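You operate a simulated robot arm through the tools that you are given. There is no shell and no other tool.

You are at the controls of a simulated robot arm. One attempt, no reset.

Task
Swap the brass hex spacer named on the job plate for the steel one.
Fine: turn its pocket to PICK; brass into the grey kit tray, steel into that pocket; then pocket 2 to PICK. Set down upright: what you pick out, steel hex spacer.
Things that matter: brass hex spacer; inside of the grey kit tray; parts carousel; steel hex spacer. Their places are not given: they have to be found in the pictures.

It is judged by the outcome, as a careful person would: the job done as asked, and still so three seconds after it is handed in. It fails if anything else is knocked over, pushed out of place, dropped, spilled or broken.

Robot
A 7-joint arm with a two-finger parallel gripper, fixed in place. Base frame: the origin is at the foot of the arm, x ahead of it, y to its left, z up. Readings come in m, degrees, newtons and seconds.
With the tool pointing down near the work surface it reaches from about 0.36 to 0.86 m from the base axis. Its first joint turns from -166.0 to 166.0 degrees. Payload 3.43 kg.
Tool frame: the origin (TCP) lies between the finger pads and is the grasp point; the fingertips stand 0.034 m ahead of it; z points along the fingers, y is the line along which they close. Largest opening 0.128 m; finger width 0.024, thickness 0.012; the body of the gripper, 0.048 by 0.13 m, starts 0.096 m behind the TCP.
Orientation is told as [roll, pitch, yaw] about the base's x, y, z axes, in that order, counted from this pose: with the fingers straight down and closing along the base's y, the tool's x points along the base's -x, its y along +y and its z along -z.

Tools
- The arm moves only by the tool jog_arm. Its argument "motion" is a list of rows, each a list of 7 numbers: the gripper command, from -1 (shut) to 1 (fully open), values between in proportion, then the shift along the tool's x, y, z in m, then the turn, a rotation vector about the tool's x, y, z in degrees. In form: [[jaw, tx, ty, tz, rx, ry, rz], ...]. A call has 1 to 20 rows; each row is the pose to reach, as a shift and turn from the pose commanded when the call began, along the tool's axes at that moment. A row lasts 0.2 s, in which the tool goes at most 0.05 m and 8.6 degrees; a call with a longer step from one row to the next is refused whole, and so is a gripper value outside its range. Where a pose cannot be reached the arm comes as near as it can. A force on the tool above 40 N (or 10 N above the force at the start of the call, whichever is more), or a blocked arm, ends the call early, and 0.2 s more pass. Each finger travels about 0.153 m/s and halts on what it meets, pressing with about 45 N; the grip force reading is that of the motor and also rises with nothing between the fingers. The clock runs only during rows and for 0.2 s after the last one: add rows that repeat a pose to give the fingers time. The reply holds the time, the measured pose of the TCP, the force on the tool along the base axes, the opening and the grip force, in the units named above and with some noise, with the torque about the TCP (base axes, N m) and any sound that the robot's microphone picked up.
- Cameras (640 x 400 px; columns grow to the right, rows downward): "scene" is fixed at [0.0487, 0.6492, 1.3943]; the picture's right is [-0.71, -0.71, 0.00], its down [-0.24, 0.24, -0.94] and it looks along [0.67, -0.66, -0.34] (base axes); focal length 358 px, centre (320, 200). "wrist" rides on the gripper at [0.076, -0.011, -0.16] in the tool frame; the picture's right is [0.15, 0.99, 0.00], its down [-0.88, 0.13, -0.46] and it looks along [-0.45, 0.07, 0.89] (tool axes); focal length 234 px, centre (320, 200).
- snapshot(camera): a new picture of that camera. The clock stands still meanwhile.
- point_at(camera, pixels): for up to 12 pixels [column, row] of the newest picture of that camera ("zoom" is the newest enlarged one), the place [x, y, z] in the base frame of the surface seen there, good to about 0.002 m. The clock stands still meanwhile.
- inspect(camera, box): a new picture of the part [left, top, right, bottom] of that camera's present view, enlarged. The clock stands still meanwhile.
- finish_job(): hands the job in; it is judged then, once.

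Leave the gripper open and the arm clear of the work at the hand-in unless told otherwise.

The tools are called after "Request:" as a command line: name --pt "numbers of a row" for each row, then --argument value for the rest, lists and objects as JSON in quotes. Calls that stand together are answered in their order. jog_arm: Moves the arm, as the interface text tells. Its arguments: {"type":"object","properties":{"motion":{"type":"array","items":{"type":"array","items":{"type":"number"}}}},"required":["motion"]} The other tools are called the same way: snapshot (camera) takes a picture; point_at (camera, pixels) gives the place of the surface under pixels of a picture; inspect (camera, box) takes an enlarged picture of a part of a camera's view; finish_job () hands the job in.

At the start:

```text
time_s: 0.0
eef_pos: [0.5442, 0.1206, 1.2074]
orientation: [0.1, 0.0, 0.0]
contact_force: [0.7, 0.2, -0.7]
wrist_torque: [0.0, 0.02, -0.03]
width: 0.128
gripper_force: 0.0
```

scene: 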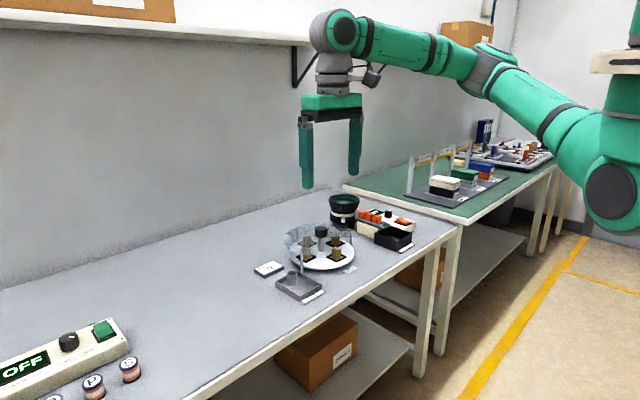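
wrist: 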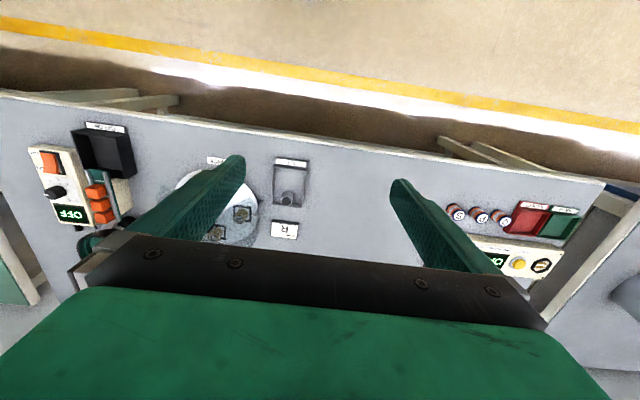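

I see a carousel around (320,250) in the scene picture, a tray at (298,285), and a job plate at (270,268). I'll zoom in on these first.

Request:
inspect --camera "scene" --box '[240, 180, 440, 305]'

Request:
inspect --camera "wrist" --box '[20, 110, 340, 310]'

```text
3.20 times, centred on (340, 242) of scene
```

zoom: 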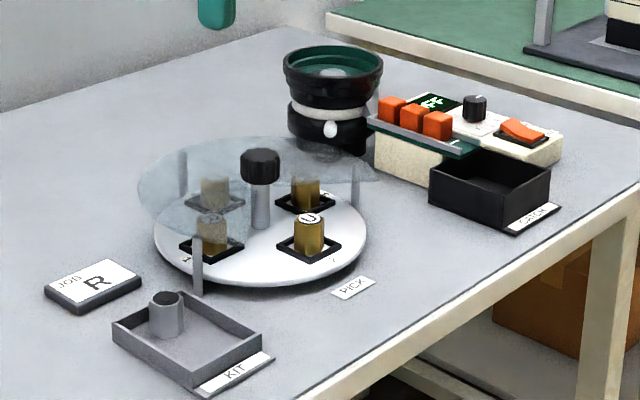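

```text
2.00 times, centred on (180, 210) of wrist
```

zoom: 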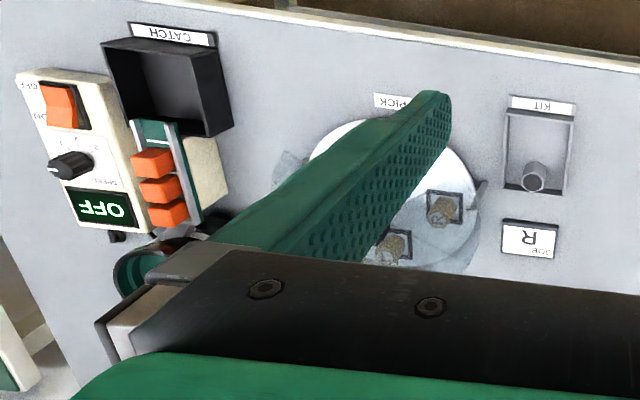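

The job plate reads "JOB R". The steel spacer stands in the kit tray. The carousel has four pockets under a clear cover and a black knob in the middle. I'll measure the places in an enlarged view.

Request:
inspect --camera "scene" --box '[270, 215, 366, 275]'

```text
6.67 times, centred on (318, 245) of scene
```

zoom: 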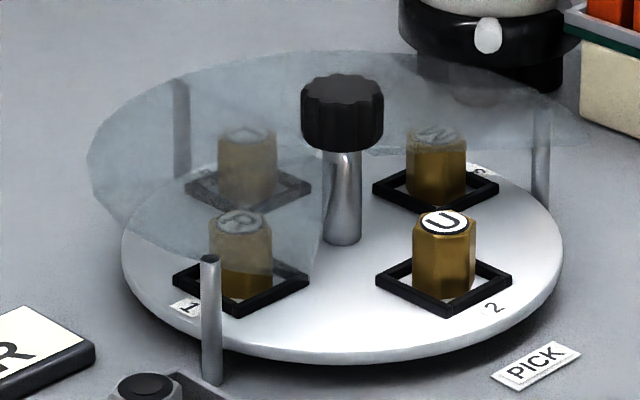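

The pocket at PICK is number 2 with letter U. Pocket 1 may be R, but it's unclear through the cover. I'll measure points now.

Request:
point_at --camera "zoom" --pixels '[[342, 88], [342, 130], [342, 240], [444, 222], [240, 222], [435, 132], [248, 132], [210, 258], [215, 375], [540, 362], [140, 385], [320, 345]]'

Request:
inspect --camera "scene" --box '[250, 255, 330, 305]'

```text
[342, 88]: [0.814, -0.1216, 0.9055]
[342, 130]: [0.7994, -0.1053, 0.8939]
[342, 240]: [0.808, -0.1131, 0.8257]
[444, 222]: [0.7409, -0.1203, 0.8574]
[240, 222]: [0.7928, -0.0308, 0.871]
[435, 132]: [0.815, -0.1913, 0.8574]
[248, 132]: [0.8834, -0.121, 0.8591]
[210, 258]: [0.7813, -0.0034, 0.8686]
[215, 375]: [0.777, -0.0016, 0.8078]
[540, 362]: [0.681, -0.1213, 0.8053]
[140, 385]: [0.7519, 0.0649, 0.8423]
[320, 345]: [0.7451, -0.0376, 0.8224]
```

```text
8.00 times, centred on (290, 280) of scene
```

zoom: 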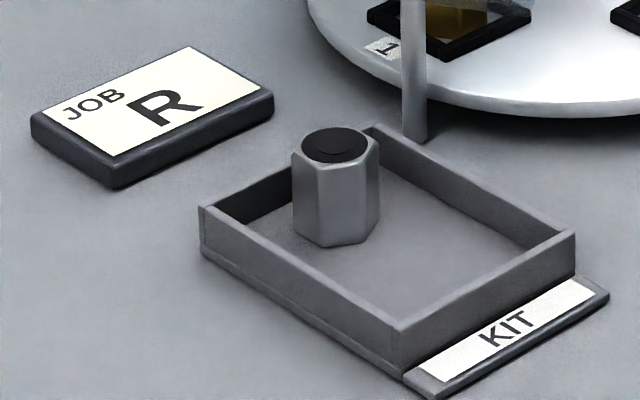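

I estimate the carousel centre at about (0.812, -0.121). Disc top z is about 0.822, table about 0.805, cover about 0.87, and knob top about 0.905. Next I'll move the wrist camera above the carousel to read the letters.

Request:
jog_arm --pt "1 -0.02 -0.02 0.015 0 0 0" --pt "1 -0.05 -0.045 0.03 0 0 0" --pt "1 -0.075 -0.07 0.05 0 0 0" --pt "1 -0.1 -0.095 0.065 0 0 0" --pt "1 -0.125 -0.12 0.08 0 0 0" --pt "1 -0.15 -0.14 0.1 0 0 0" --pt "1 -0.175 -0.16 0.115 0 0 0" --pt "1 -0.2 -0.18 0.13 0 0 0" --pt "1 -0.22 -0.19 0.15 0 0 0" --pt "1 -0.24 -0.2 0.16 0 0 0" --pt "1 -0.24 -0.2 0.16 0 0 0"

Request:
snapshot --camera "wrist"

```text
time_s: 2.4
eef_pos: [0.7837, -0.0753, 1.0478]
orientation: [-0.1, 0.0, 0.1]
contact_force: [-0.6, -0.6, 0.0]
wrist_torque: [-0.01, 0.05, 0.02]
width: 0.1282
gripper_force: 0.1
```

```text
taken
```

wrist: 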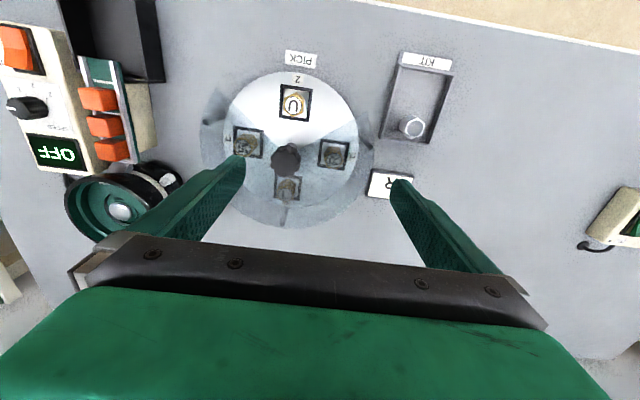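

The carousel is in view, centred near (287,155). I'll enlarge it.

Request:
inspect --camera "wrist" --box '[200, 60, 376, 235]'

Request:
inspect --camera "wrist" --box '[310, 130, 360, 180]'

Request:
inspect --camera "wrist" --box '[225, 118, 275, 168]'

Request:
inspect --camera "wrist" --box '[262, 165, 312, 215]'

```text
2.29 times, centred on (288, 148) of wrist
```

zoom: 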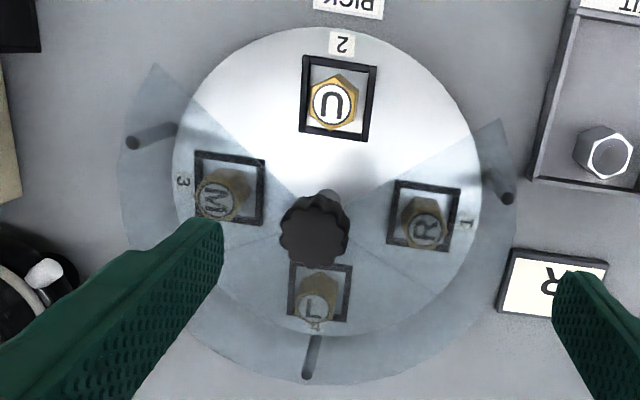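

```text
8.00 times, centred on (335, 155) of wrist
```

zoom: 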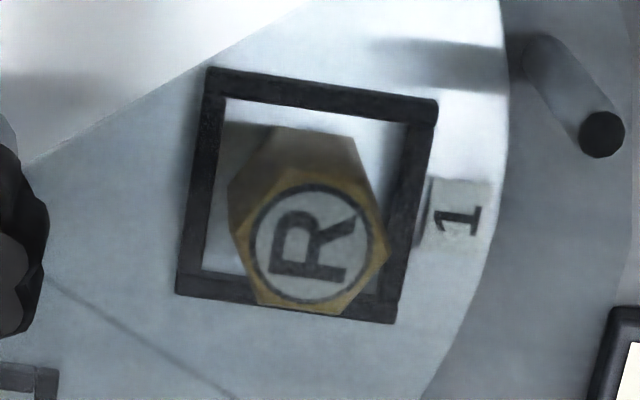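

```text
8.00 times, centred on (250, 143) of wrist
```

zoom: 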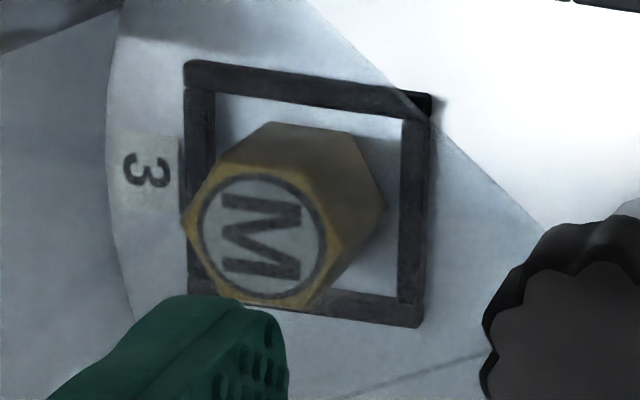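

```text
8.00 times, centred on (287, 190) of wrist
```

zoom: 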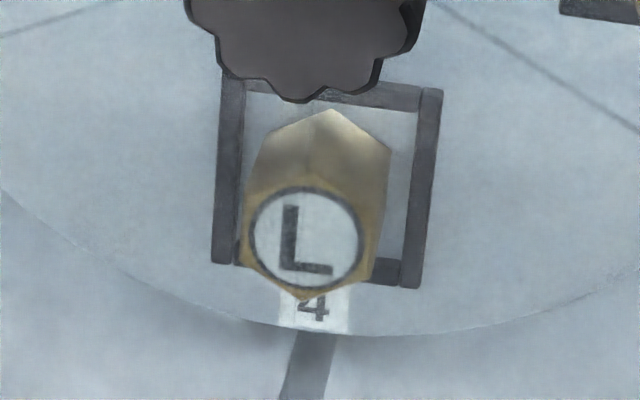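

R is in pocket 1, on the +y side. Getting it to PICK (the -x side) needs a turn of +90° counter-clockwise seen from above. I'll measure the knob, the frames and the tray accurately.

Request:
inspect --camera "wrist" --box '[200, 60, 376, 235]'

Request:
point_at --camera "zoom" --pixels '[[316, 240], [285, 232], [347, 240], [318, 200], [312, 268], [305, 62], [372, 70], [365, 138], [303, 130], [335, 103], [508, 198], [133, 142]]'

Request:
point_at --camera "wrist" --pixels '[[414, 128], [403, 68], [450, 77], [384, 134], [430, 141], [420, 100], [302, 60], [287, 156], [120, 212], [392, 184], [276, 156], [299, 160]]'

```text
2.29 times, centred on (288, 148) of wrist
```

zoom: 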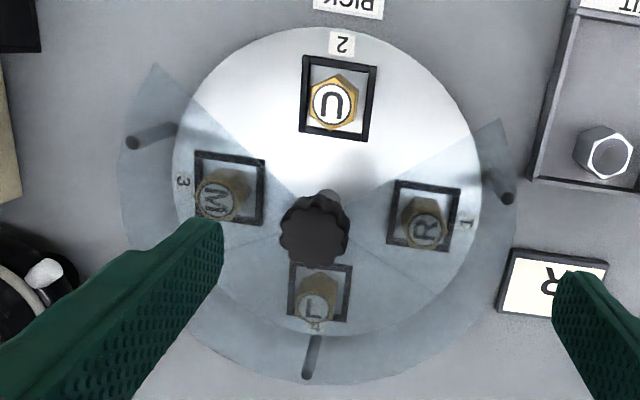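

```text
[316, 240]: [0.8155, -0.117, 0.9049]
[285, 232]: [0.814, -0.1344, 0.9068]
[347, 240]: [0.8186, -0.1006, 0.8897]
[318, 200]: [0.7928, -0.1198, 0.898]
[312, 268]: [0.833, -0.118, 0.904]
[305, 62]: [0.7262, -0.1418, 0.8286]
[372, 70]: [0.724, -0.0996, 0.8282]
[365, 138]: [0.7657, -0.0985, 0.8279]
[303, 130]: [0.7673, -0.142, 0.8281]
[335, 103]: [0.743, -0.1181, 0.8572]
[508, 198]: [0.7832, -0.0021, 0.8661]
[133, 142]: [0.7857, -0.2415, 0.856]
```

```text
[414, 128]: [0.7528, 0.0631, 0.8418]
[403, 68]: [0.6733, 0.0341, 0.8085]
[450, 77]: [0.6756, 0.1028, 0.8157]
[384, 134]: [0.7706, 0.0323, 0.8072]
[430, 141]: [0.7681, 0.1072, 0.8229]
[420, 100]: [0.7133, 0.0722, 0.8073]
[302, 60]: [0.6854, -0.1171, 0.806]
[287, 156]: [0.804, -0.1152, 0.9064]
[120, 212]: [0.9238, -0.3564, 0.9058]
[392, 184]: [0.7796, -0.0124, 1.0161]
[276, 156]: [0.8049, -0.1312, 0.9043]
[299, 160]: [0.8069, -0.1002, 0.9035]
```

Pocket 2's frame is centred at (0.7455, -0.1205). The knob is centred near (0.813, -0.119), with its top at z 0.905. I'll go above the knob, yaw the tool by -45°, narrow the jaw to about 0.06, and check the alignment.

Request:
jog_arm --pt "0.7 -0.005 -0.007 0.014 0 0 7.5" --pt "0.4 -0.01 -0.014 0.028 0 0 15" --pt "0.2 -0.015 -0.021 0.042 0 0 22.5" --pt "0.1 -0.02 -0.028 0.056 0 0 30" --pt "0 -0.025 -0.035 0.07 0 0 37.5" --pt "0 -0.029 -0.042 0.08 0 0 45" --pt "0 -0.029 -0.042 0.08 0 0 45" --pt "0 -0.029 -0.042 0.08 0 0 45"

Request:
snapshot --camera "wrist"

Request:
inspect --camera "scene" --box '[260, 185, 380, 275]'

```text
time_s: 4.2
eef_pos: [0.8141, -0.12, 0.9677]
orientation: [0.1, -0.1, -45.1]
contact_force: [0.1, 0.0, -0.2]
wrist_torque: [-0.02, 0.03, 0.0]
width: 0.0643
gripper_force: 0.0
```

```text
taken
```

wrist: 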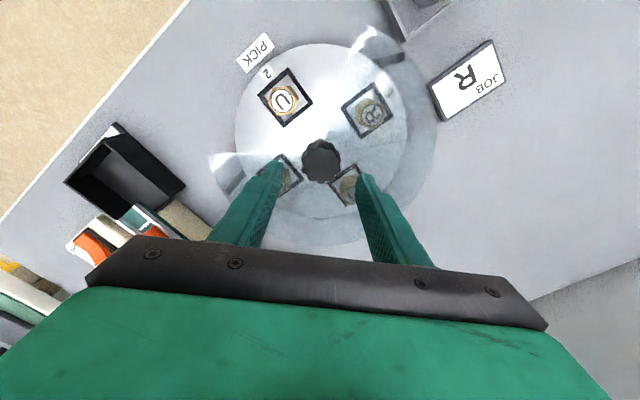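

```text
4.44 times, centred on (320, 230) of scene
```

zoom: 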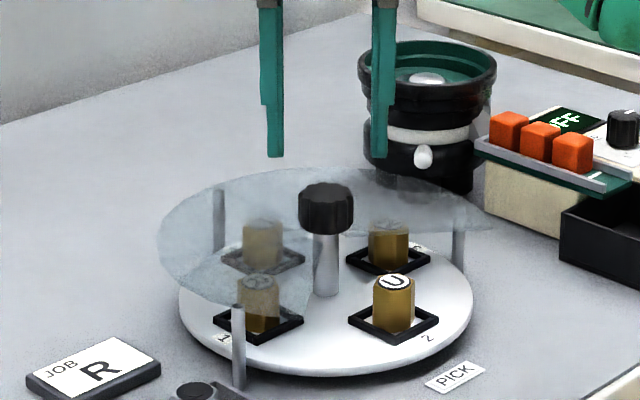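

The fingers straddle the knob nicely in the scene zoom: 275 and 379, with the knob at 326. I'll check the knob edges more exactly from here.

Request:
inspect --camera "wrist" --box '[270, 110, 370, 210]'

Request:
point_at --camera "scene" --pixels '[[320, 228]]'

```text
4.00 times, centred on (320, 160) of wrist
```

zoom: 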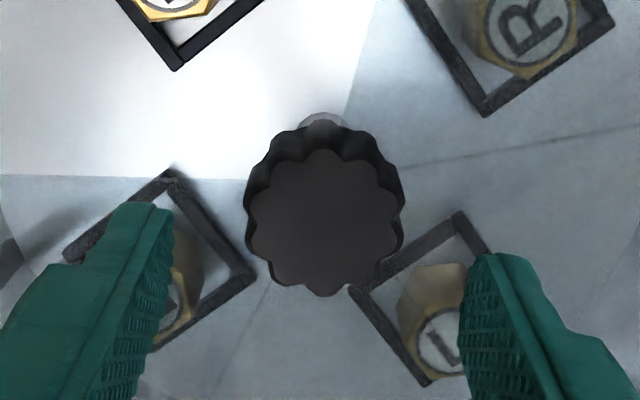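

```text
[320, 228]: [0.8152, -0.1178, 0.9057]
```

I'll take the knob's top-face edges at (250,222), (401,222), (325,152) and (325,294) of the zoom.

Request:
point_at --camera "zoom" --pixels '[[252, 222], [399, 222], [325, 154], [325, 292], [325, 222], [160, 300], [465, 340]]'

```text
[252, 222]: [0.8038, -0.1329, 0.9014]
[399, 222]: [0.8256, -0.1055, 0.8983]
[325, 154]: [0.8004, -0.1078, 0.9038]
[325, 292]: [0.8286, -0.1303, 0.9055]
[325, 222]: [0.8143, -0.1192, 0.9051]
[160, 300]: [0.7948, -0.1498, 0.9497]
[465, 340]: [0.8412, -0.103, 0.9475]
```

The knob centre is (0.8147, -0.119) and its diameter is about 0.036; the TCP is within 1 mm. I'll descend to TCP z≈0.915 so the fingertips are at 0.881, above the cover, then close on the knob.

Request:
jog_arm --pt "0 0 0.0007 0.02 0 0 0" --pt "0 0 0.0007 0.04 0 0 0" --pt "0 0 0.0007 0.0525 0 0 0" --pt "-0.2 0 0.0007 0.0525 0 0 0" --pt "-0.35 0 0.0007 0.0525 0 0 0" --pt "-0.45 0 0.0007 0.0525 0 0 0" --pt "-0.55 0 0.0007 0.0525 0 0 0" --pt "-0.6 0 0.0007 0.0525 0 0 0" --pt "-0.6 0 0.0007 0.0525 0 0 0"

Request:
inspect --camera "scene" --box '[260, 185, 380, 275]'

```text
time_s: 6.2
eef_pos: [0.8147, -0.1193, 0.9152]
orientation: [0.0, 0.0, -45.0]
contact_force: [14.8, 8.4, -2.9]
wrist_torque: [-0.5, -0.41, -0.04]
width: 0.0416
gripper_force: 44.4
```

```text
4.44 times, centred on (320, 230) of scene
```

zoom: 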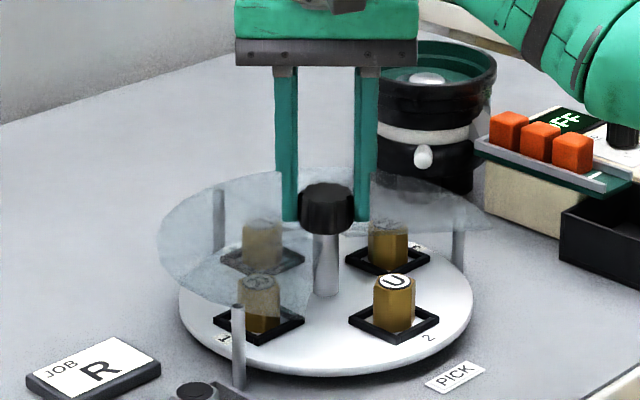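

The knob is held at 44 N grip with a sideways load of about 17 N. I'll ease 0.8 mm toward the load and then turn the first 22° counter-clockwise (tool rz negative).

Request:
jog_arm --pt "-0.6 0 0.0008 0 0 0 0" --pt "-0.6 0 0.0008 0 0 0 -4" --pt "-0.6 0 0.0008 0 0 0 -10" --pt "-0.6 0 0.0008 0 0 0 -16" --pt "-0.6 0 0.0008 0 0 0 -22"

Request:
inspect --camera "scene" --box '[260, 185, 380, 275]'

```text
time_s: 7.4
eef_pos: [0.8131, -0.1188, 0.9158]
orientation: [0.1, -0.1, -22.9]
contact_force: [26.4, 6.5, -6.7]
wrist_torque: [-0.18, -0.3, -0.01]
width: 0.0414
gripper_force: 44.8
```

```text
4.44 times, centred on (320, 230) of scene
```

zoom: 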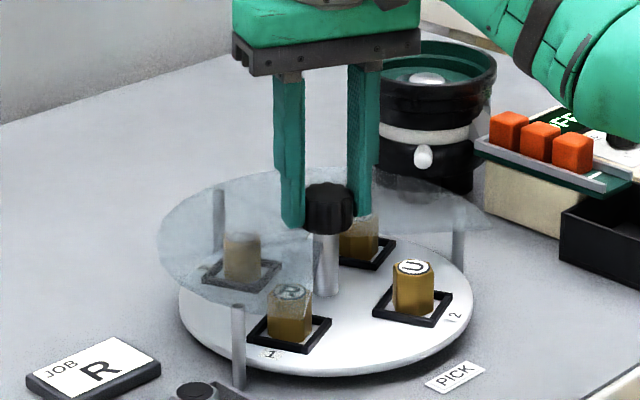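

The carousel follows the knob: R is moving toward PICK. There's a side load of 26 N in +x, so I'll shift the tool 1.2 mm in +x to unload and see how the force responds.

Request:
jog_arm --pt "-0.6 -0.0006 0.0003 0 0 0 0" --pt "-0.6 -0.0011 0.0005 0 0 0 0"

```text
time_s: 8.0
eef_pos: [0.8155, -0.1185, 0.9154]
orientation: [0.0, 0.0, -22.9]
contact_force: [7.3, 14.6, 0.0]
wrist_torque: [-0.36, -0.39, 0.01]
width: 0.0411
gripper_force: 44.9
```

That worked; the x load fell to 7 N. I'll remove the remaining y load and turn further in small steps.

Request:
jog_arm --pt "-0.6 0 0.0008 0 0 0 0" --pt "-0.6 0 0.0008 0 0 0 -6" --pt "-0.6 0 0.0008 0 0 0 -12" --pt "-0.6 0 0.0008 0 0 0 -18"

```text
time_s: 9.0
eef_pos: [0.8146, -0.1208, 0.9156]
orientation: [0.1, 0.1, -5.0]
contact_force: [-16.2, 7.3, 7.3]
wrist_torque: [0.43, 1.31, -0.02]
width: 0.0414
gripper_force: 45.1
```

The load is now -16 N in x and +7 N in y. I'll correct by about 0.8 mm in -x and 0.4 mm in +y, and continue turning.

Request:
jog_arm --pt "-0.6 0.0008 0.0003 0 0 0 0" --pt "-0.6 0.0008 0.0003 0 0 0 -6" --pt "-0.6 0.0008 0.0003 0 0 0 -12" --pt "-0.6 0.0008 0.0003 0 0 0 -18"

```text
time_s: 10.0
eef_pos: [0.815, -0.1199, 0.9165]
orientation: [-0.1, 0.0, 12.9]
contact_force: [-12.4, -3.3, -1.4]
wrist_torque: [-0.26, -0.5, -0.03]
width: 0.0412
gripper_force: 45.3
```

Yaw is 12.9° with loads small. I'll ease 0.6 mm in -x and turn the remaining 32°.

Request:
jog_arm --pt "-0.6 0.0006 0.0001 0 0 0 0" --pt "-0.6 0.0006 0.0001 0 0 0 -6" --pt "-0.6 0.0006 0.0001 0 0 0 -12" --pt "-0.6 0.0006 0.0001 0 0 0 -18"

Request:
inspect --camera "scene" --box '[260, 185, 380, 275]'

```text
time_s: 11.0
eef_pos: [0.8146, -0.1187, 0.9152]
orientation: [0.0, 0.0, 31.0]
contact_force: [5.3, -11.2, -7.4]
wrist_torque: [-0.4, -0.28, -0.05]
width: 0.0415
gripper_force: 44.9
```

```text
4.44 times, centred on (320, 230) of scene
```

zoom: 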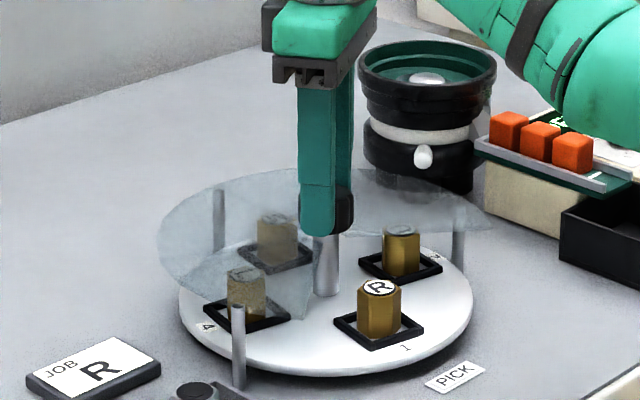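

R is close to PICK. I have 14° left, with a small -y correction.

Request:
jog_arm --pt "-0.6 0.0002 -0.0004 0 0 0 0" --pt "-0.6 0.0002 -0.0004 0 0 0 -5" --pt "-0.6 0.0002 -0.0004 0 0 0 -10" --pt "-0.6 0.0002 -0.0004 0 0 0 -14" --pt "-0.6 0.0002 -0.0004 0 0 0 -14"

Request:
inspect --camera "scene" --box '[270, 215, 366, 275]'

Request:
snapshot --camera "wrist"

```text
time_s: 12.2
eef_pos: [0.8136, -0.1196, 0.9154]
orientation: [0.0, 0.1, 45.1]
contact_force: [7.6, -14.3, -5.9]
wrist_torque: [0.04, 0.17, -0.75]
width: 0.0414
gripper_force: 45.0
```

```text
6.67 times, centred on (318, 245) of scene
```

zoom: 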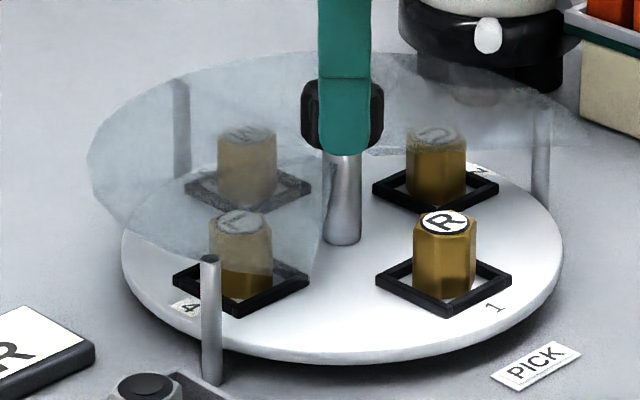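

```text
taken
```

wrist: 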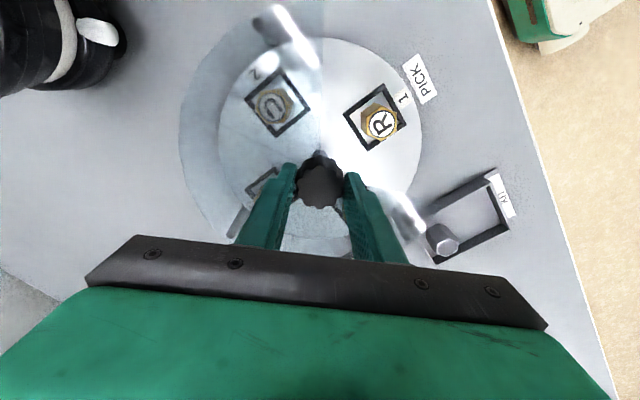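

Pocket 1 with R now sits exactly where pocket 2 was at the start. I'll release the knob and rise.

Request:
jog_arm --pt "-0.3 0 0 0 0 0 0" --pt "0 0 0 0 0 0 0" --pt "0 0 0 0 0 0 0" --pt "0 0 0 -0.02 0 0 0" --pt "0 0 0 -0.05 0 0 0" --pt "0 0 0 -0.08 0 0 0" --pt "0 0 0 -0.1 0 0 0" --pt "0 0 0 -0.1 0 0 0"

Request:
inspect --camera "scene" --box '[270, 215, 366, 275]'

Request:
snapshot --camera "wrist"

```text
time_s: 14.0
eef_pos: [0.8146, -0.1196, 1.016]
orientation: [0.0, 0.0, 44.9]
contact_force: [-0.2, 0.6, 0.7]
wrist_torque: [-0.02, -0.01, 0.03]
width: 0.0641
gripper_force: 0.2
```

```text
6.67 times, centred on (318, 245) of scene
```

zoom: 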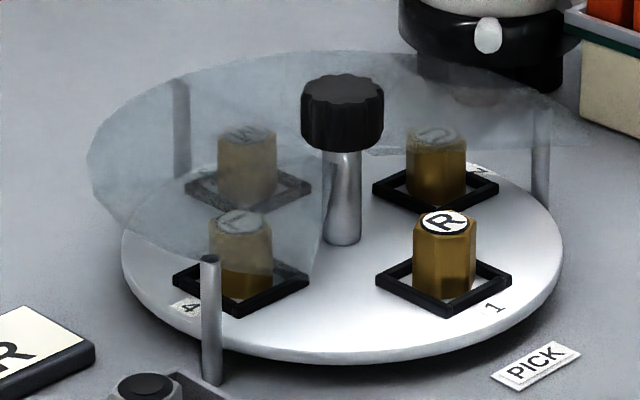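

```text
taken
```

wrist: 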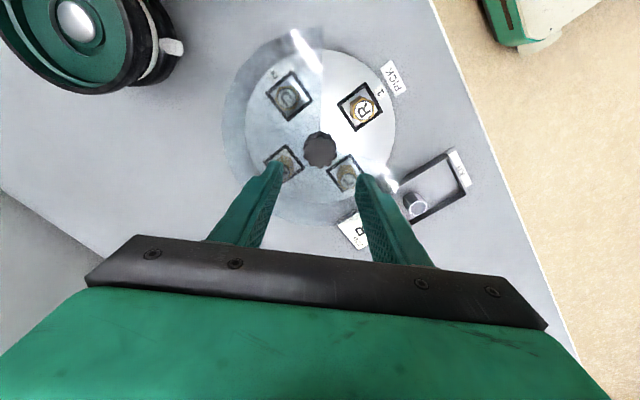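

The carousel stayed put. Now I'll turn back to yaw 0 above the pocket at PICK to see the hex's orientation.

Request:
jog_arm --pt "0 0.008 0.008 0 0 0 7.5" --pt "0 0.016 0.016 0 0 0 15" --pt "0 0.024 0.024 0 0 0 22.5" --pt "0 0.032 0.032 0 0 0 30" --pt "0 0.04 0.04 0 0 0 37.5" --pt "0 0.0495 0.0495 0 0 0 45" --pt "0 0.0495 0.0495 0 0 0 45"

Request:
snapshot --camera "wrist"

```text
time_s: 15.6
eef_pos: [0.7438, -0.1184, 1.0146]
orientation: [0.0, 0.0, -0.1]
contact_force: [0.5, -0.5, 0.2]
wrist_torque: [0.0, -0.03, -0.02]
width: 0.0642
gripper_force: 0.0
```

```text
taken
```

wrist: 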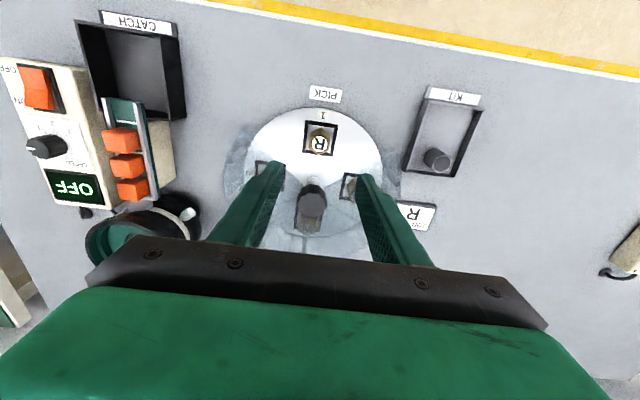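

R sits at (319,141). I'll zoom in on the part and on the tray.

Request:
inspect --camera "wrist" --box '[295, 115, 345, 165]'

Request:
point_at --camera "zoom" --pixels '[[305, 180], [90, 65], [540, 100], [520, 500], [105, 480]]'

Request:
inspect --camera "wrist" --box '[395, 80, 495, 180]'

```text
8.00 times, centred on (320, 140) of wrist
```

zoom: 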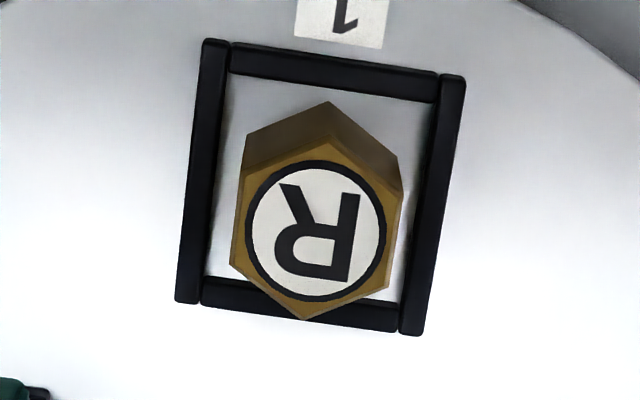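

```text
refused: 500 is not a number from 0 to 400
```

```text
4.00 times, centred on (445, 130) of wrist
```

zoom: 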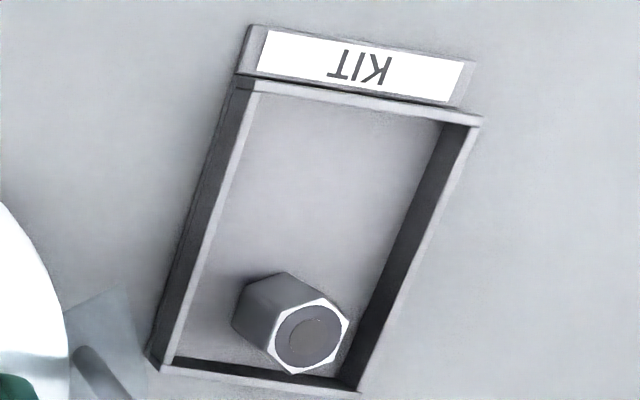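

The brass hex has its flats facing ±y, so closing along y is right. I'll measure the hex and frame in this tray zoom and then in the part zoom.

Request:
point_at --camera "zoom" --pixels '[[307, 335], [273, 327], [348, 322], [322, 298], [295, 372], [260, 88], [470, 122], [345, 380], [170, 355], [330, 200], [430, 155], [215, 210]]'

Request:
inspect --camera "wrist" --box '[295, 115, 345, 165]'

Request:
point_at --camera "zoom" --pixels '[[315, 232], [249, 230], [388, 240], [328, 148], [305, 310], [213, 50], [450, 85], [412, 325], [187, 295], [330, 120]]'

```text
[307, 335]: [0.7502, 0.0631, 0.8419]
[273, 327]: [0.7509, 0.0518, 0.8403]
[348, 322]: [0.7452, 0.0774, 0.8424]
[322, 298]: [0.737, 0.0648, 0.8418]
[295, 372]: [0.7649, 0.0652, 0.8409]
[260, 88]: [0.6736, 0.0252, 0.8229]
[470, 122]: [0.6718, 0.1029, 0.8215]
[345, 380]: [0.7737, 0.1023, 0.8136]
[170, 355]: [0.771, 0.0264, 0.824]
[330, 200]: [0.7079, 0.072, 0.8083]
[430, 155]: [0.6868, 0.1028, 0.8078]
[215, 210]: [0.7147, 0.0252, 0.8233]
```

```text
8.00 times, centred on (320, 140) of wrist
```

zoom: 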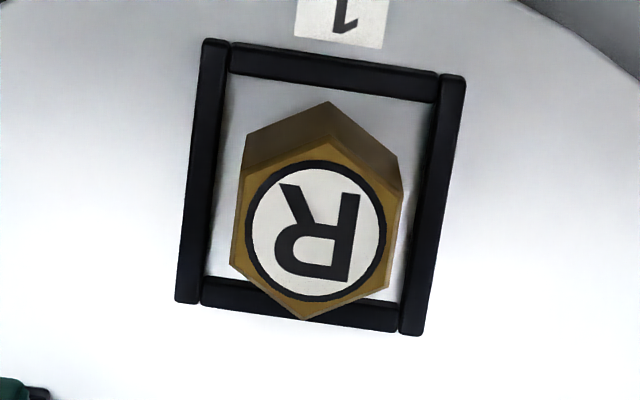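

```text
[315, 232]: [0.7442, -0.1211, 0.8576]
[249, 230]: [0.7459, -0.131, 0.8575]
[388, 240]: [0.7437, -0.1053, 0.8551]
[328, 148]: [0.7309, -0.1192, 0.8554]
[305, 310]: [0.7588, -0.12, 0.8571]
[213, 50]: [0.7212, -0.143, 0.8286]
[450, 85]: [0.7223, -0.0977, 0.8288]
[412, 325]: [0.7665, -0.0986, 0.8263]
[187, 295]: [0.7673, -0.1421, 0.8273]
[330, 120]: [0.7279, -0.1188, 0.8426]
```

The brass R is centred at (0.745, -0.120), with its top at 0.857. The pocket frame centre is (0.744, -0.1204). I'll descend to TCP z≈0.868, leaving the fingertips 6 mm above the frame, with a jaw opening of 0.064.

Request:
jog_arm --pt "0 -0.001 -0.001 0.03 0 0 0" --pt "0 -0.001 -0.001 0.06 0 0 0" --pt "0 -0.001 -0.001 0.09 0 0 0" --pt "0 -0.001 -0.001 0.1 0 0 0" --pt "0 -0.001 -0.001 0.1 0 0 0"

Request:
snapshot --camera "wrist"

Request:
inspect --camera "scene" --box '[270, 195, 382, 265]'

```text
time_s: 16.8
eef_pos: [0.745, -0.1186, 0.9153]
orientation: [0.0, 0.0, 0.1]
contact_force: [0.1, 0.0, -0.1]
wrist_torque: [-0.02, -0.02, 0.02]
width: 0.0638
gripper_force: 0.0
```

```text
taken
```

wrist: 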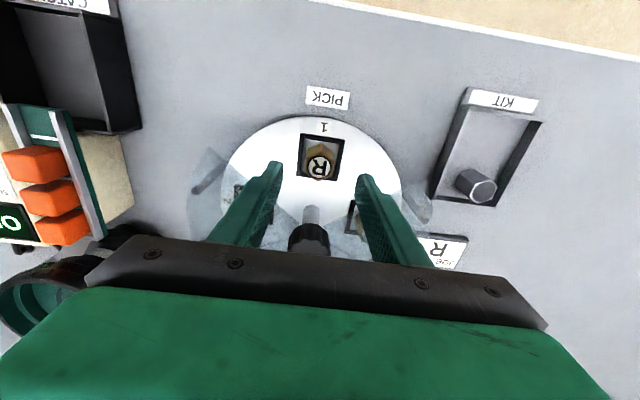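

```text
5.71 times, centred on (326, 230) of scene
```

zoom: 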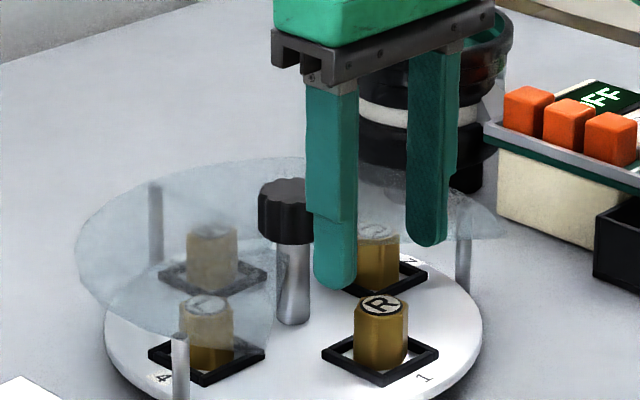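

Aligned. I'll descend the last 47 mm, shift 1.5 mm in -y, then close gently.

Request:
jog_arm --pt "0 0 -0.0012 0.02 0 0 0" --pt "0 0 -0.0012 0.038 0 0 0" --pt "0 0 -0.0012 0.047 0 0 0" --pt "-0.2 0 -0.0012 0.047 0 0 0" --pt "-0.4 0 -0.0012 0.047 0 0 0" --pt "-0.55 0 -0.0012 0.047 0 0 0" --pt "-0.7 0 -0.0012 0.047 0 0 0" --pt "-0.8 0 -0.0012 0.047 0 0 0" --pt "-0.8 0 -0.0012 0.047 0 0 0"

Request:
inspect --camera "scene" --box '[270, 195, 382, 265]'

```text
time_s: 18.8
eef_pos: [0.7445, -0.1205, 0.8694]
orientation: [0.0, 0.0, 0.0]
contact_force: [1.6, -0.1, -0.6]
wrist_torque: [-0.05, 0.02, 0.01]
width: 0.0274
gripper_force: 44.3
```

```text
5.71 times, centred on (326, 230) of scene
```

zoom: 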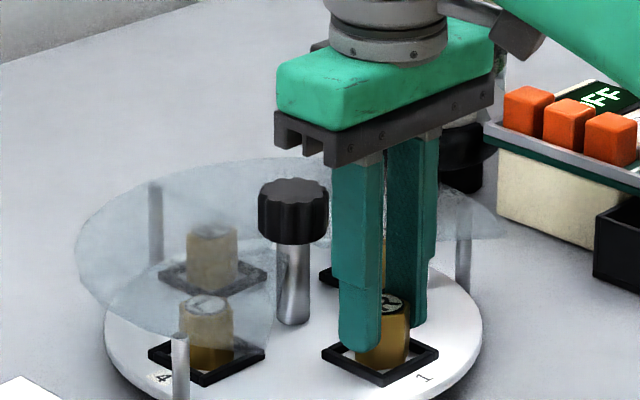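

Gripped at width 0.0274 and 44 N, with almost no side load. I'll lift straight up 0.11.

Request:
jog_arm --pt "-0.8 0 0 -0.01 0 0 0" --pt "-0.8 0 0 -0.03 0 0 0" --pt "-0.8 0 0 -0.06 0 0 0" --pt "-0.8 0 0 -0.09 0 0 0" --pt "-0.8 0 0 -0.11 0 0 0" --pt "-0.8 0 0 -0.11 0 0 0"

Request:
snapshot --camera "scene"

Request:
snapshot --camera "wrist"

```text
time_s: 20.2
eef_pos: [0.7436, -0.1234, 0.9798]
orientation: [0.0, 0.0, -0.1]
contact_force: [0.6, 0.4, -1.5]
wrist_torque: [0.01, 0.0, -0.01]
width: 0.027
gripper_force: 45.0
```

```text
taken
```

scene: 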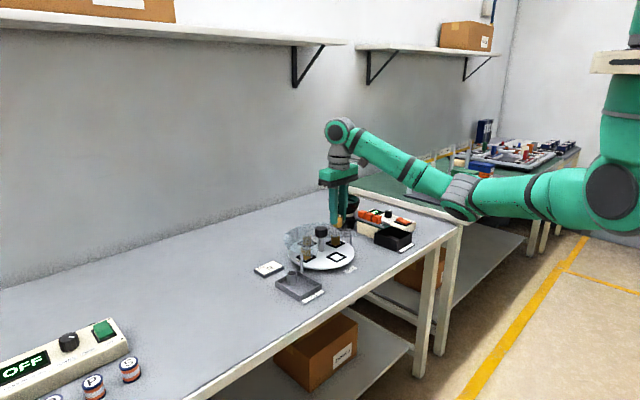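

```text
taken
```

wrist: 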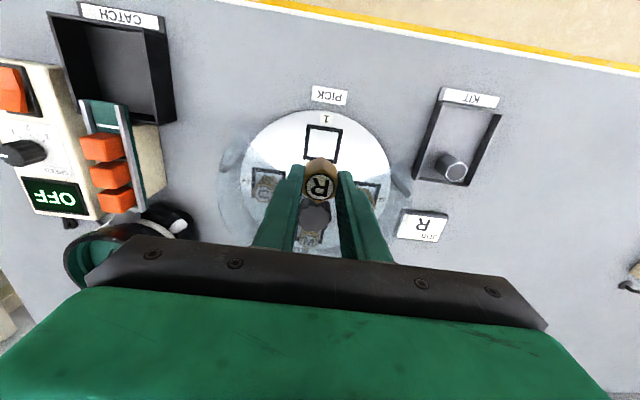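

R is held with the letter up, and pocket 1 is empty. The tray inside spans about x 0.677–0.768 and y 0.028–0.10, with the steel part at (0.750, 0.064). I'll put the brass at (0.699, 0.064), so I travel over there at the same height first.

Request:
jog_arm --pt "-0.8 0.005 0.02 0 0 0 0" --pt "-0.8 0.013 0.055 0 0 0 0" --pt "-0.8 0.023 0.095 0 0 0 0" --pt "-0.8 0.033 0.135 0 0 0 0" --pt "-0.8 0.041 0.168 0 0 0 0" --pt "-0.8 0.045 0.185 0 0 0 0" --pt "-0.8 0.045 0.185 0 0 0 0" --pt "-0.8 0.045 0.185 0 0 0 0"

Request:
snapshot --camera "wrist"

Request:
inspect --camera "scene" --box '[240, 215, 368, 295]'

```text
time_s: 22.0
eef_pos: [0.697, 0.0642, 0.9797]
orientation: [0.0, -0.1, 0.0]
contact_force: [0.3, -0.2, -2.5]
wrist_torque: [0.01, 0.01, 0.02]
width: 0.0273
gripper_force: 45.3
```

```text
taken
```

wrist: 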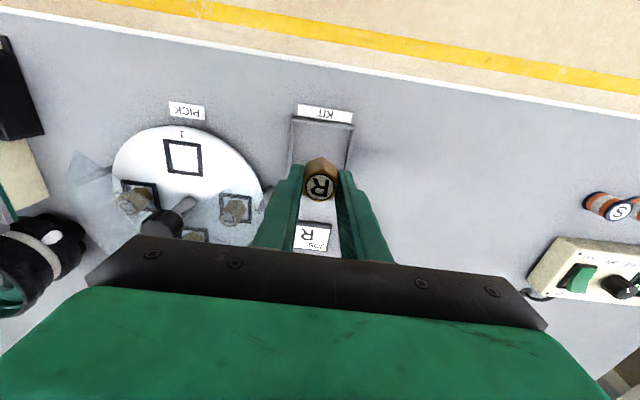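

```text
5.00 times, centred on (304, 255) of scene
```

zoom: 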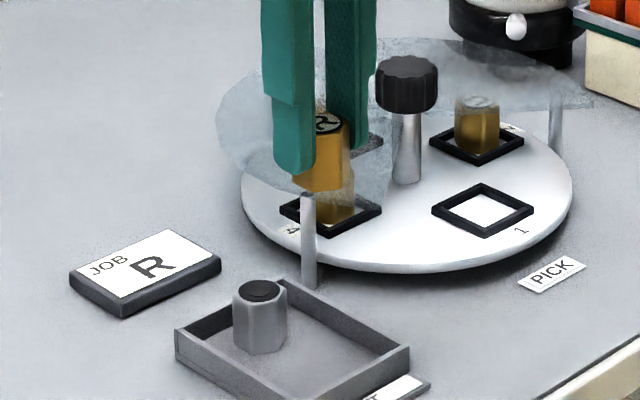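

I'll check where the held brass top and the tray edges are from this view before going down.

Request:
inspect --camera "wrist" --box '[270, 100, 370, 200]'

Request:
point_at --camera "wrist" --pixels '[[320, 188], [293, 118], [352, 126], [290, 160], [349, 160], [320, 135]]'

Request:
point_at --camera "scene" --pixels '[[291, 273], [304, 240], [291, 271], [310, 282], [275, 285]]'

```text
4.00 times, centred on (320, 150) of wrist
```

zoom: 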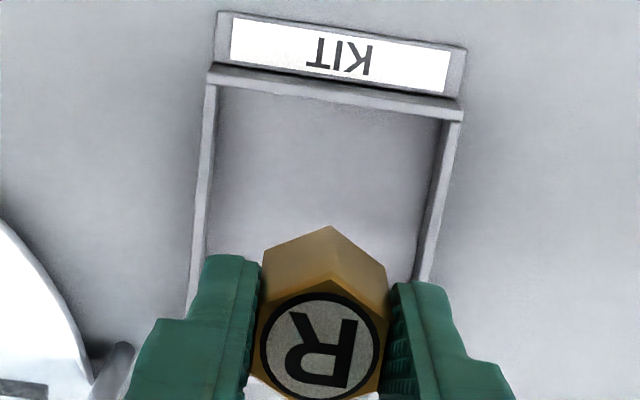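

```text
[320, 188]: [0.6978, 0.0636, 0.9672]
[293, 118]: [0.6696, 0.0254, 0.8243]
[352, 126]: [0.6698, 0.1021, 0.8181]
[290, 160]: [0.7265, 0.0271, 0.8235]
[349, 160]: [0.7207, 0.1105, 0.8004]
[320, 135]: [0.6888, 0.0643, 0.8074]
```

```text
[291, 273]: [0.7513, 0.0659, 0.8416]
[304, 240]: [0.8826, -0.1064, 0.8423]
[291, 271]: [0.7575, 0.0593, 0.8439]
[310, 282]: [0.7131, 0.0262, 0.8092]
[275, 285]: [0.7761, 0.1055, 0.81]
```

The brass top is 12.5 mm below the TCP, so its bottom is about 47.5 mm below. The tray floor is 0.8075, so the set-down TCP z is about 0.855. I'll go down to 0.860 first.

Request:
jog_arm --pt "-0.8 -0.001 0.001 0.03 0 0 0" --pt "-0.8 -0.001 0.001 0.06 0 0 0" --pt "-0.8 -0.001 0.001 0.09 0 0 0" --pt "-0.8 -0.001 0.001 0.11 0 0 0" --pt "-0.8 -0.001 0.001 0.12 0 0 0" --pt "-0.8 -0.001 0.001 0.12 0 0 0"

Request:
inspect --camera "scene" --box '[240, 235, 336, 295]'

```text
time_s: 23.4
eef_pos: [0.701, 0.0635, 0.8589]
orientation: [-0.1, 0.0, 0.0]
contact_force: [0.5, 0.1, -1.3]
wrist_torque: [0.02, 0.02, -0.01]
width: 0.0274
gripper_force: 45.1
```

```text
6.67 times, centred on (288, 265) of scene
```

zoom: 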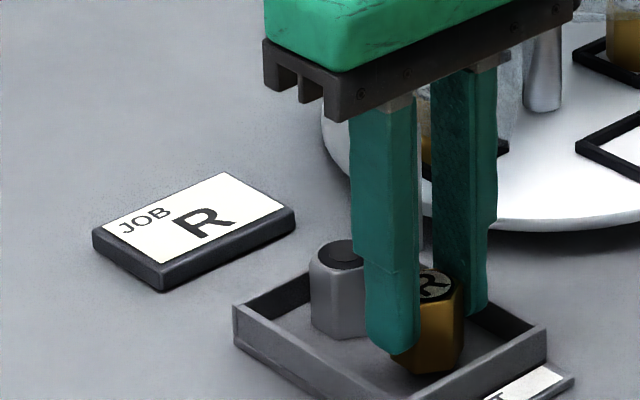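

The brass is just above the floor and inside the walls. I'll lower 3 mm and read the force.

Request:
jog_arm --pt "-0.8 0 0 0.001 0 0 0" --pt "-0.8 0 0 0.002 0 0 0" --pt "-0.8 0 0 0.003 0 0 0" --pt "-0.8 0 0 0.003 0 0 0"

```text
time_s: 24.4
eef_pos: [0.6989, 0.0631, 0.8559]
orientation: [0.0, 0.0, -0.1]
contact_force: [0.1, 0.2, -1.4]
wrist_torque: [-0.02, -0.01, -0.03]
width: 0.0271
gripper_force: 45.6
```

No contact yet, with z force at -1.4 N. I'll go down another 1.2 mm in small steps.

Request:
jog_arm --pt "-0.8 0 0 0.0006 0 0 0" --pt "-0.8 0 0 0.0012 0 0 0" --pt "-0.8 0 0 0.0012 0 0 0"

```text
time_s: 25.2
eef_pos: [0.7002, 0.0641, 0.8541]
orientation: [0.0, 0.2, 0.0]
contact_force: [0.2, 0.7, -1.8]
wrist_torque: [-0.03, 0.01, 0.01]
width: 0.0272
gripper_force: 45.2
```

Request:
jog_arm --pt "-0.8 0 0 0.0005 0 0 0" --pt "-0.8 0 0 0.001 0 0 0" --pt "-0.8 0 0 0.001 0 0 0"

Request:
inspect --camera "scene" --box '[270, 255, 318, 285]'

```text
time_s: 26.0
eef_pos: [0.7013, 0.0646, 0.8561]
orientation: [0.0, 0.1, -0.1]
contact_force: [0.1, 0.0, -2.0]
wrist_torque: [-0.03, 0.0, 0.03]
width: 0.0273
gripper_force: 45.3
```

```text
13.33 times, centred on (294, 270) of scene
```

zoom: 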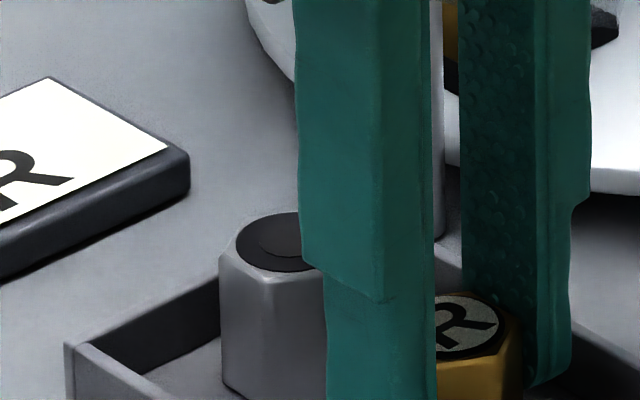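

Still no contact force. I'll measure the brass top directly and compare it with the steel top on the same floor (0.8418).

Request:
point_at --camera "zoom" --pixels '[[475, 330], [450, 340], [490, 315], [270, 240], [255, 250]]'

Request:
inspect --camera "scene" --box '[276, 265, 324, 295]'

```text
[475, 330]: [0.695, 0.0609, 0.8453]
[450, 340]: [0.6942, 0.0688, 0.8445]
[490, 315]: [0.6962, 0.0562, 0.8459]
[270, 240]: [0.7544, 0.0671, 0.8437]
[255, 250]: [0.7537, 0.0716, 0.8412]
```

```text
13.33 times, centred on (300, 280) of scene
```

zoom: 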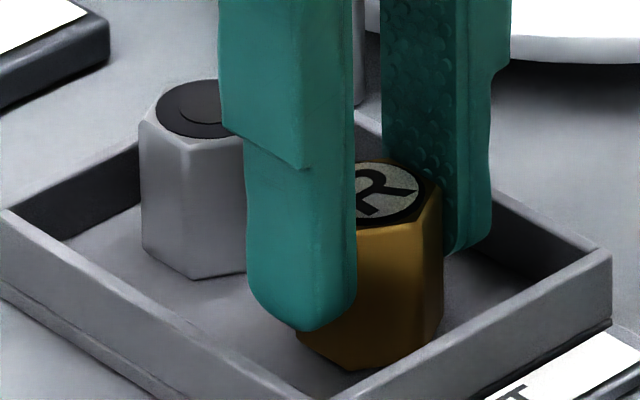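

The brass top reads about 2 mm above its rest height, so I'll keep lowering slowly.

Request:
jog_arm --pt "-0.8 0 0 0.0005 0 0 0" --pt "-0.8 0 0 0.001 0 0 0" --pt "-0.8 0 0 0.0015 0 0 0" --pt "-0.8 0 0 0.0015 0 0 0"

```text
time_s: 27.0
eef_pos: [0.7019, 0.0645, 0.8543]
orientation: [0.0, -0.1, 0.1]
contact_force: [-6.6, 1.8, 21.0]
wrist_torque: [-0.01, 0.31, 0.0]
width: 0.027
gripper_force: 45.3
```

Contact at 21 N upward. I'll back off 0.8 mm and open to a 0.042 width, so the fingers don't touch the walls.

Request:
jog_arm --pt "-0.8 0 0 -0.0008 0 0 0" --pt "-0.8 0 0 -0.0008 0 0 0" --pt "-0.5 0 0 -0.0008 0 0 0" --pt "-0.35 0 0 -0.0008 0 0 0" --pt "-0.35 0 0 -0.0008 0 0 0"

Request:
inspect --camera "scene" --box '[270, 255, 334, 295]'

```text
time_s: 28.2
eef_pos: [0.7002, 0.0652, 0.8529]
orientation: [0.0, 0.0, 0.1]
contact_force: [-0.6, 0.1, 0.1]
wrist_torque: [0.02, -0.02, 0.02]
width: 0.0415
gripper_force: 0.0
```

```text
10.00 times, centred on (302, 275) of scene
```

zoom: 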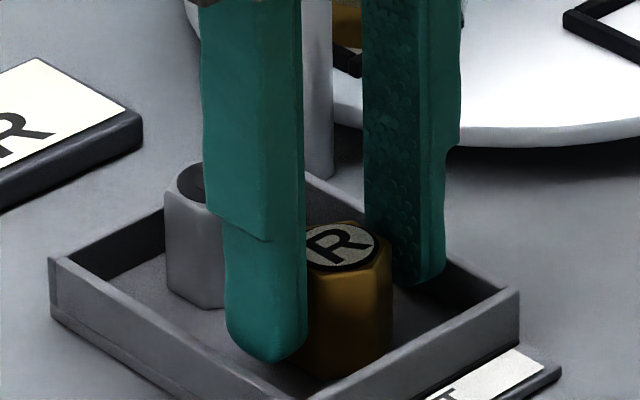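

The brass stands upright and free of the fingers. I'll rise straight up and look from above.

Request:
jog_arm --pt "-0.35 0 0 -0.01 0 0 0" --pt "-0.35 0 0 -0.03 0 0 0" --pt "-0.35 0 0 -0.06 0 0 0" --pt "-0.2 0 0 -0.09 0 0 0" --pt "0 0 0 -0.12 0 0 0" --pt "0 0 0 -0.12 0 0 0"

Request:
inspect --camera "wrist" --box '[270, 100, 370, 200]'

Request:
inspect --camera "scene" --box '[250, 240, 346, 300]'

```text
time_s: 29.6
eef_pos: [0.7, 0.0648, 0.9725]
orientation: [-0.1, 0.0, 0.0]
contact_force: [0.9, -0.6, 0.3]
wrist_torque: [-0.01, 0.01, 0.0]
width: 0.064
gripper_force: 0.2
```

```text
4.00 times, centred on (320, 150) of wrist
```

zoom: 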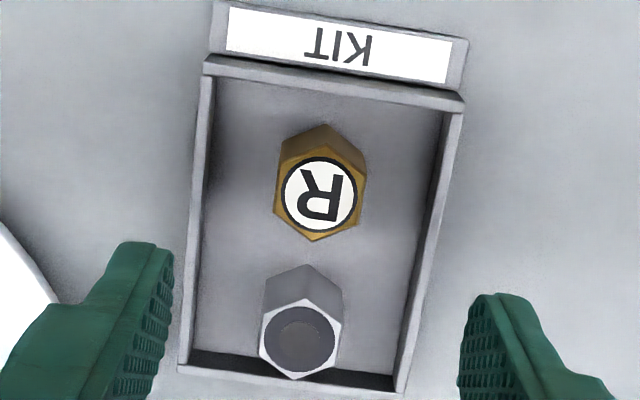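

```text
6.67 times, centred on (298, 270) of scene
```

zoom: 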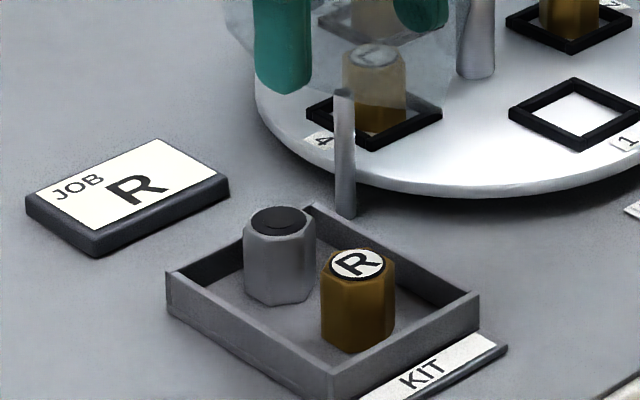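

Both parts stand upright in the tray. Next I'll measure the steel part at zoom (300,337).

Request:
inspect --camera "wrist" --box '[320, 165, 370, 215]'

Request:
inspect --camera "wrist" --box '[270, 150, 340, 200]'

```text
8.00 times, centred on (345, 190) of wrist
```

zoom: 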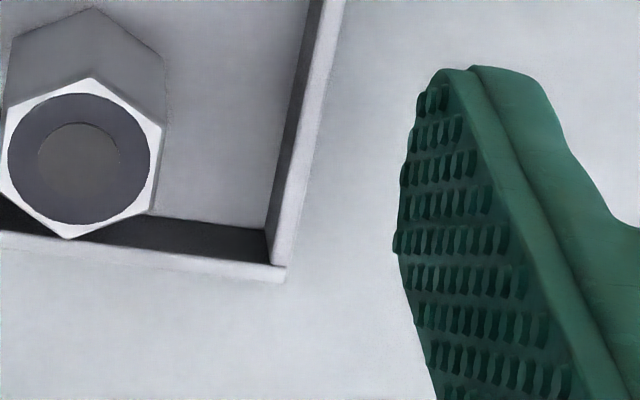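

```text
8.00 times, centred on (305, 175) of wrist
```

zoom: 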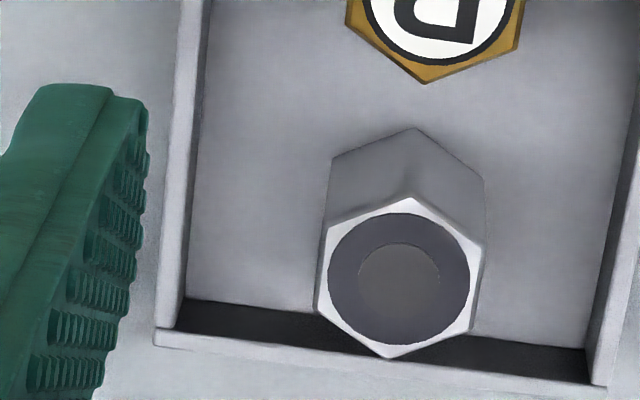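

The steel flats also face ±y. I'll get its edges and the far wall.

Request:
point_at --camera "zoom" --pixels '[[398, 280], [324, 275], [476, 285], [408, 204], [386, 352], [240, 343], [560, 383], [186, 200], [632, 220], [440, 40]]'

```text
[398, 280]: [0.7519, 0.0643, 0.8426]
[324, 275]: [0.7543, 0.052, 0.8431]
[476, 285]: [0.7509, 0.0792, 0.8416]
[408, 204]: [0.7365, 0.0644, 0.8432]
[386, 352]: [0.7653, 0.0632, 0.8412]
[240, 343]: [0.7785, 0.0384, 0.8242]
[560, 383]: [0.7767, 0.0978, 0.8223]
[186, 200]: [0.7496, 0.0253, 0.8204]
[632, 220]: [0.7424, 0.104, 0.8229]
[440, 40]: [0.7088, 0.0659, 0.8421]
```

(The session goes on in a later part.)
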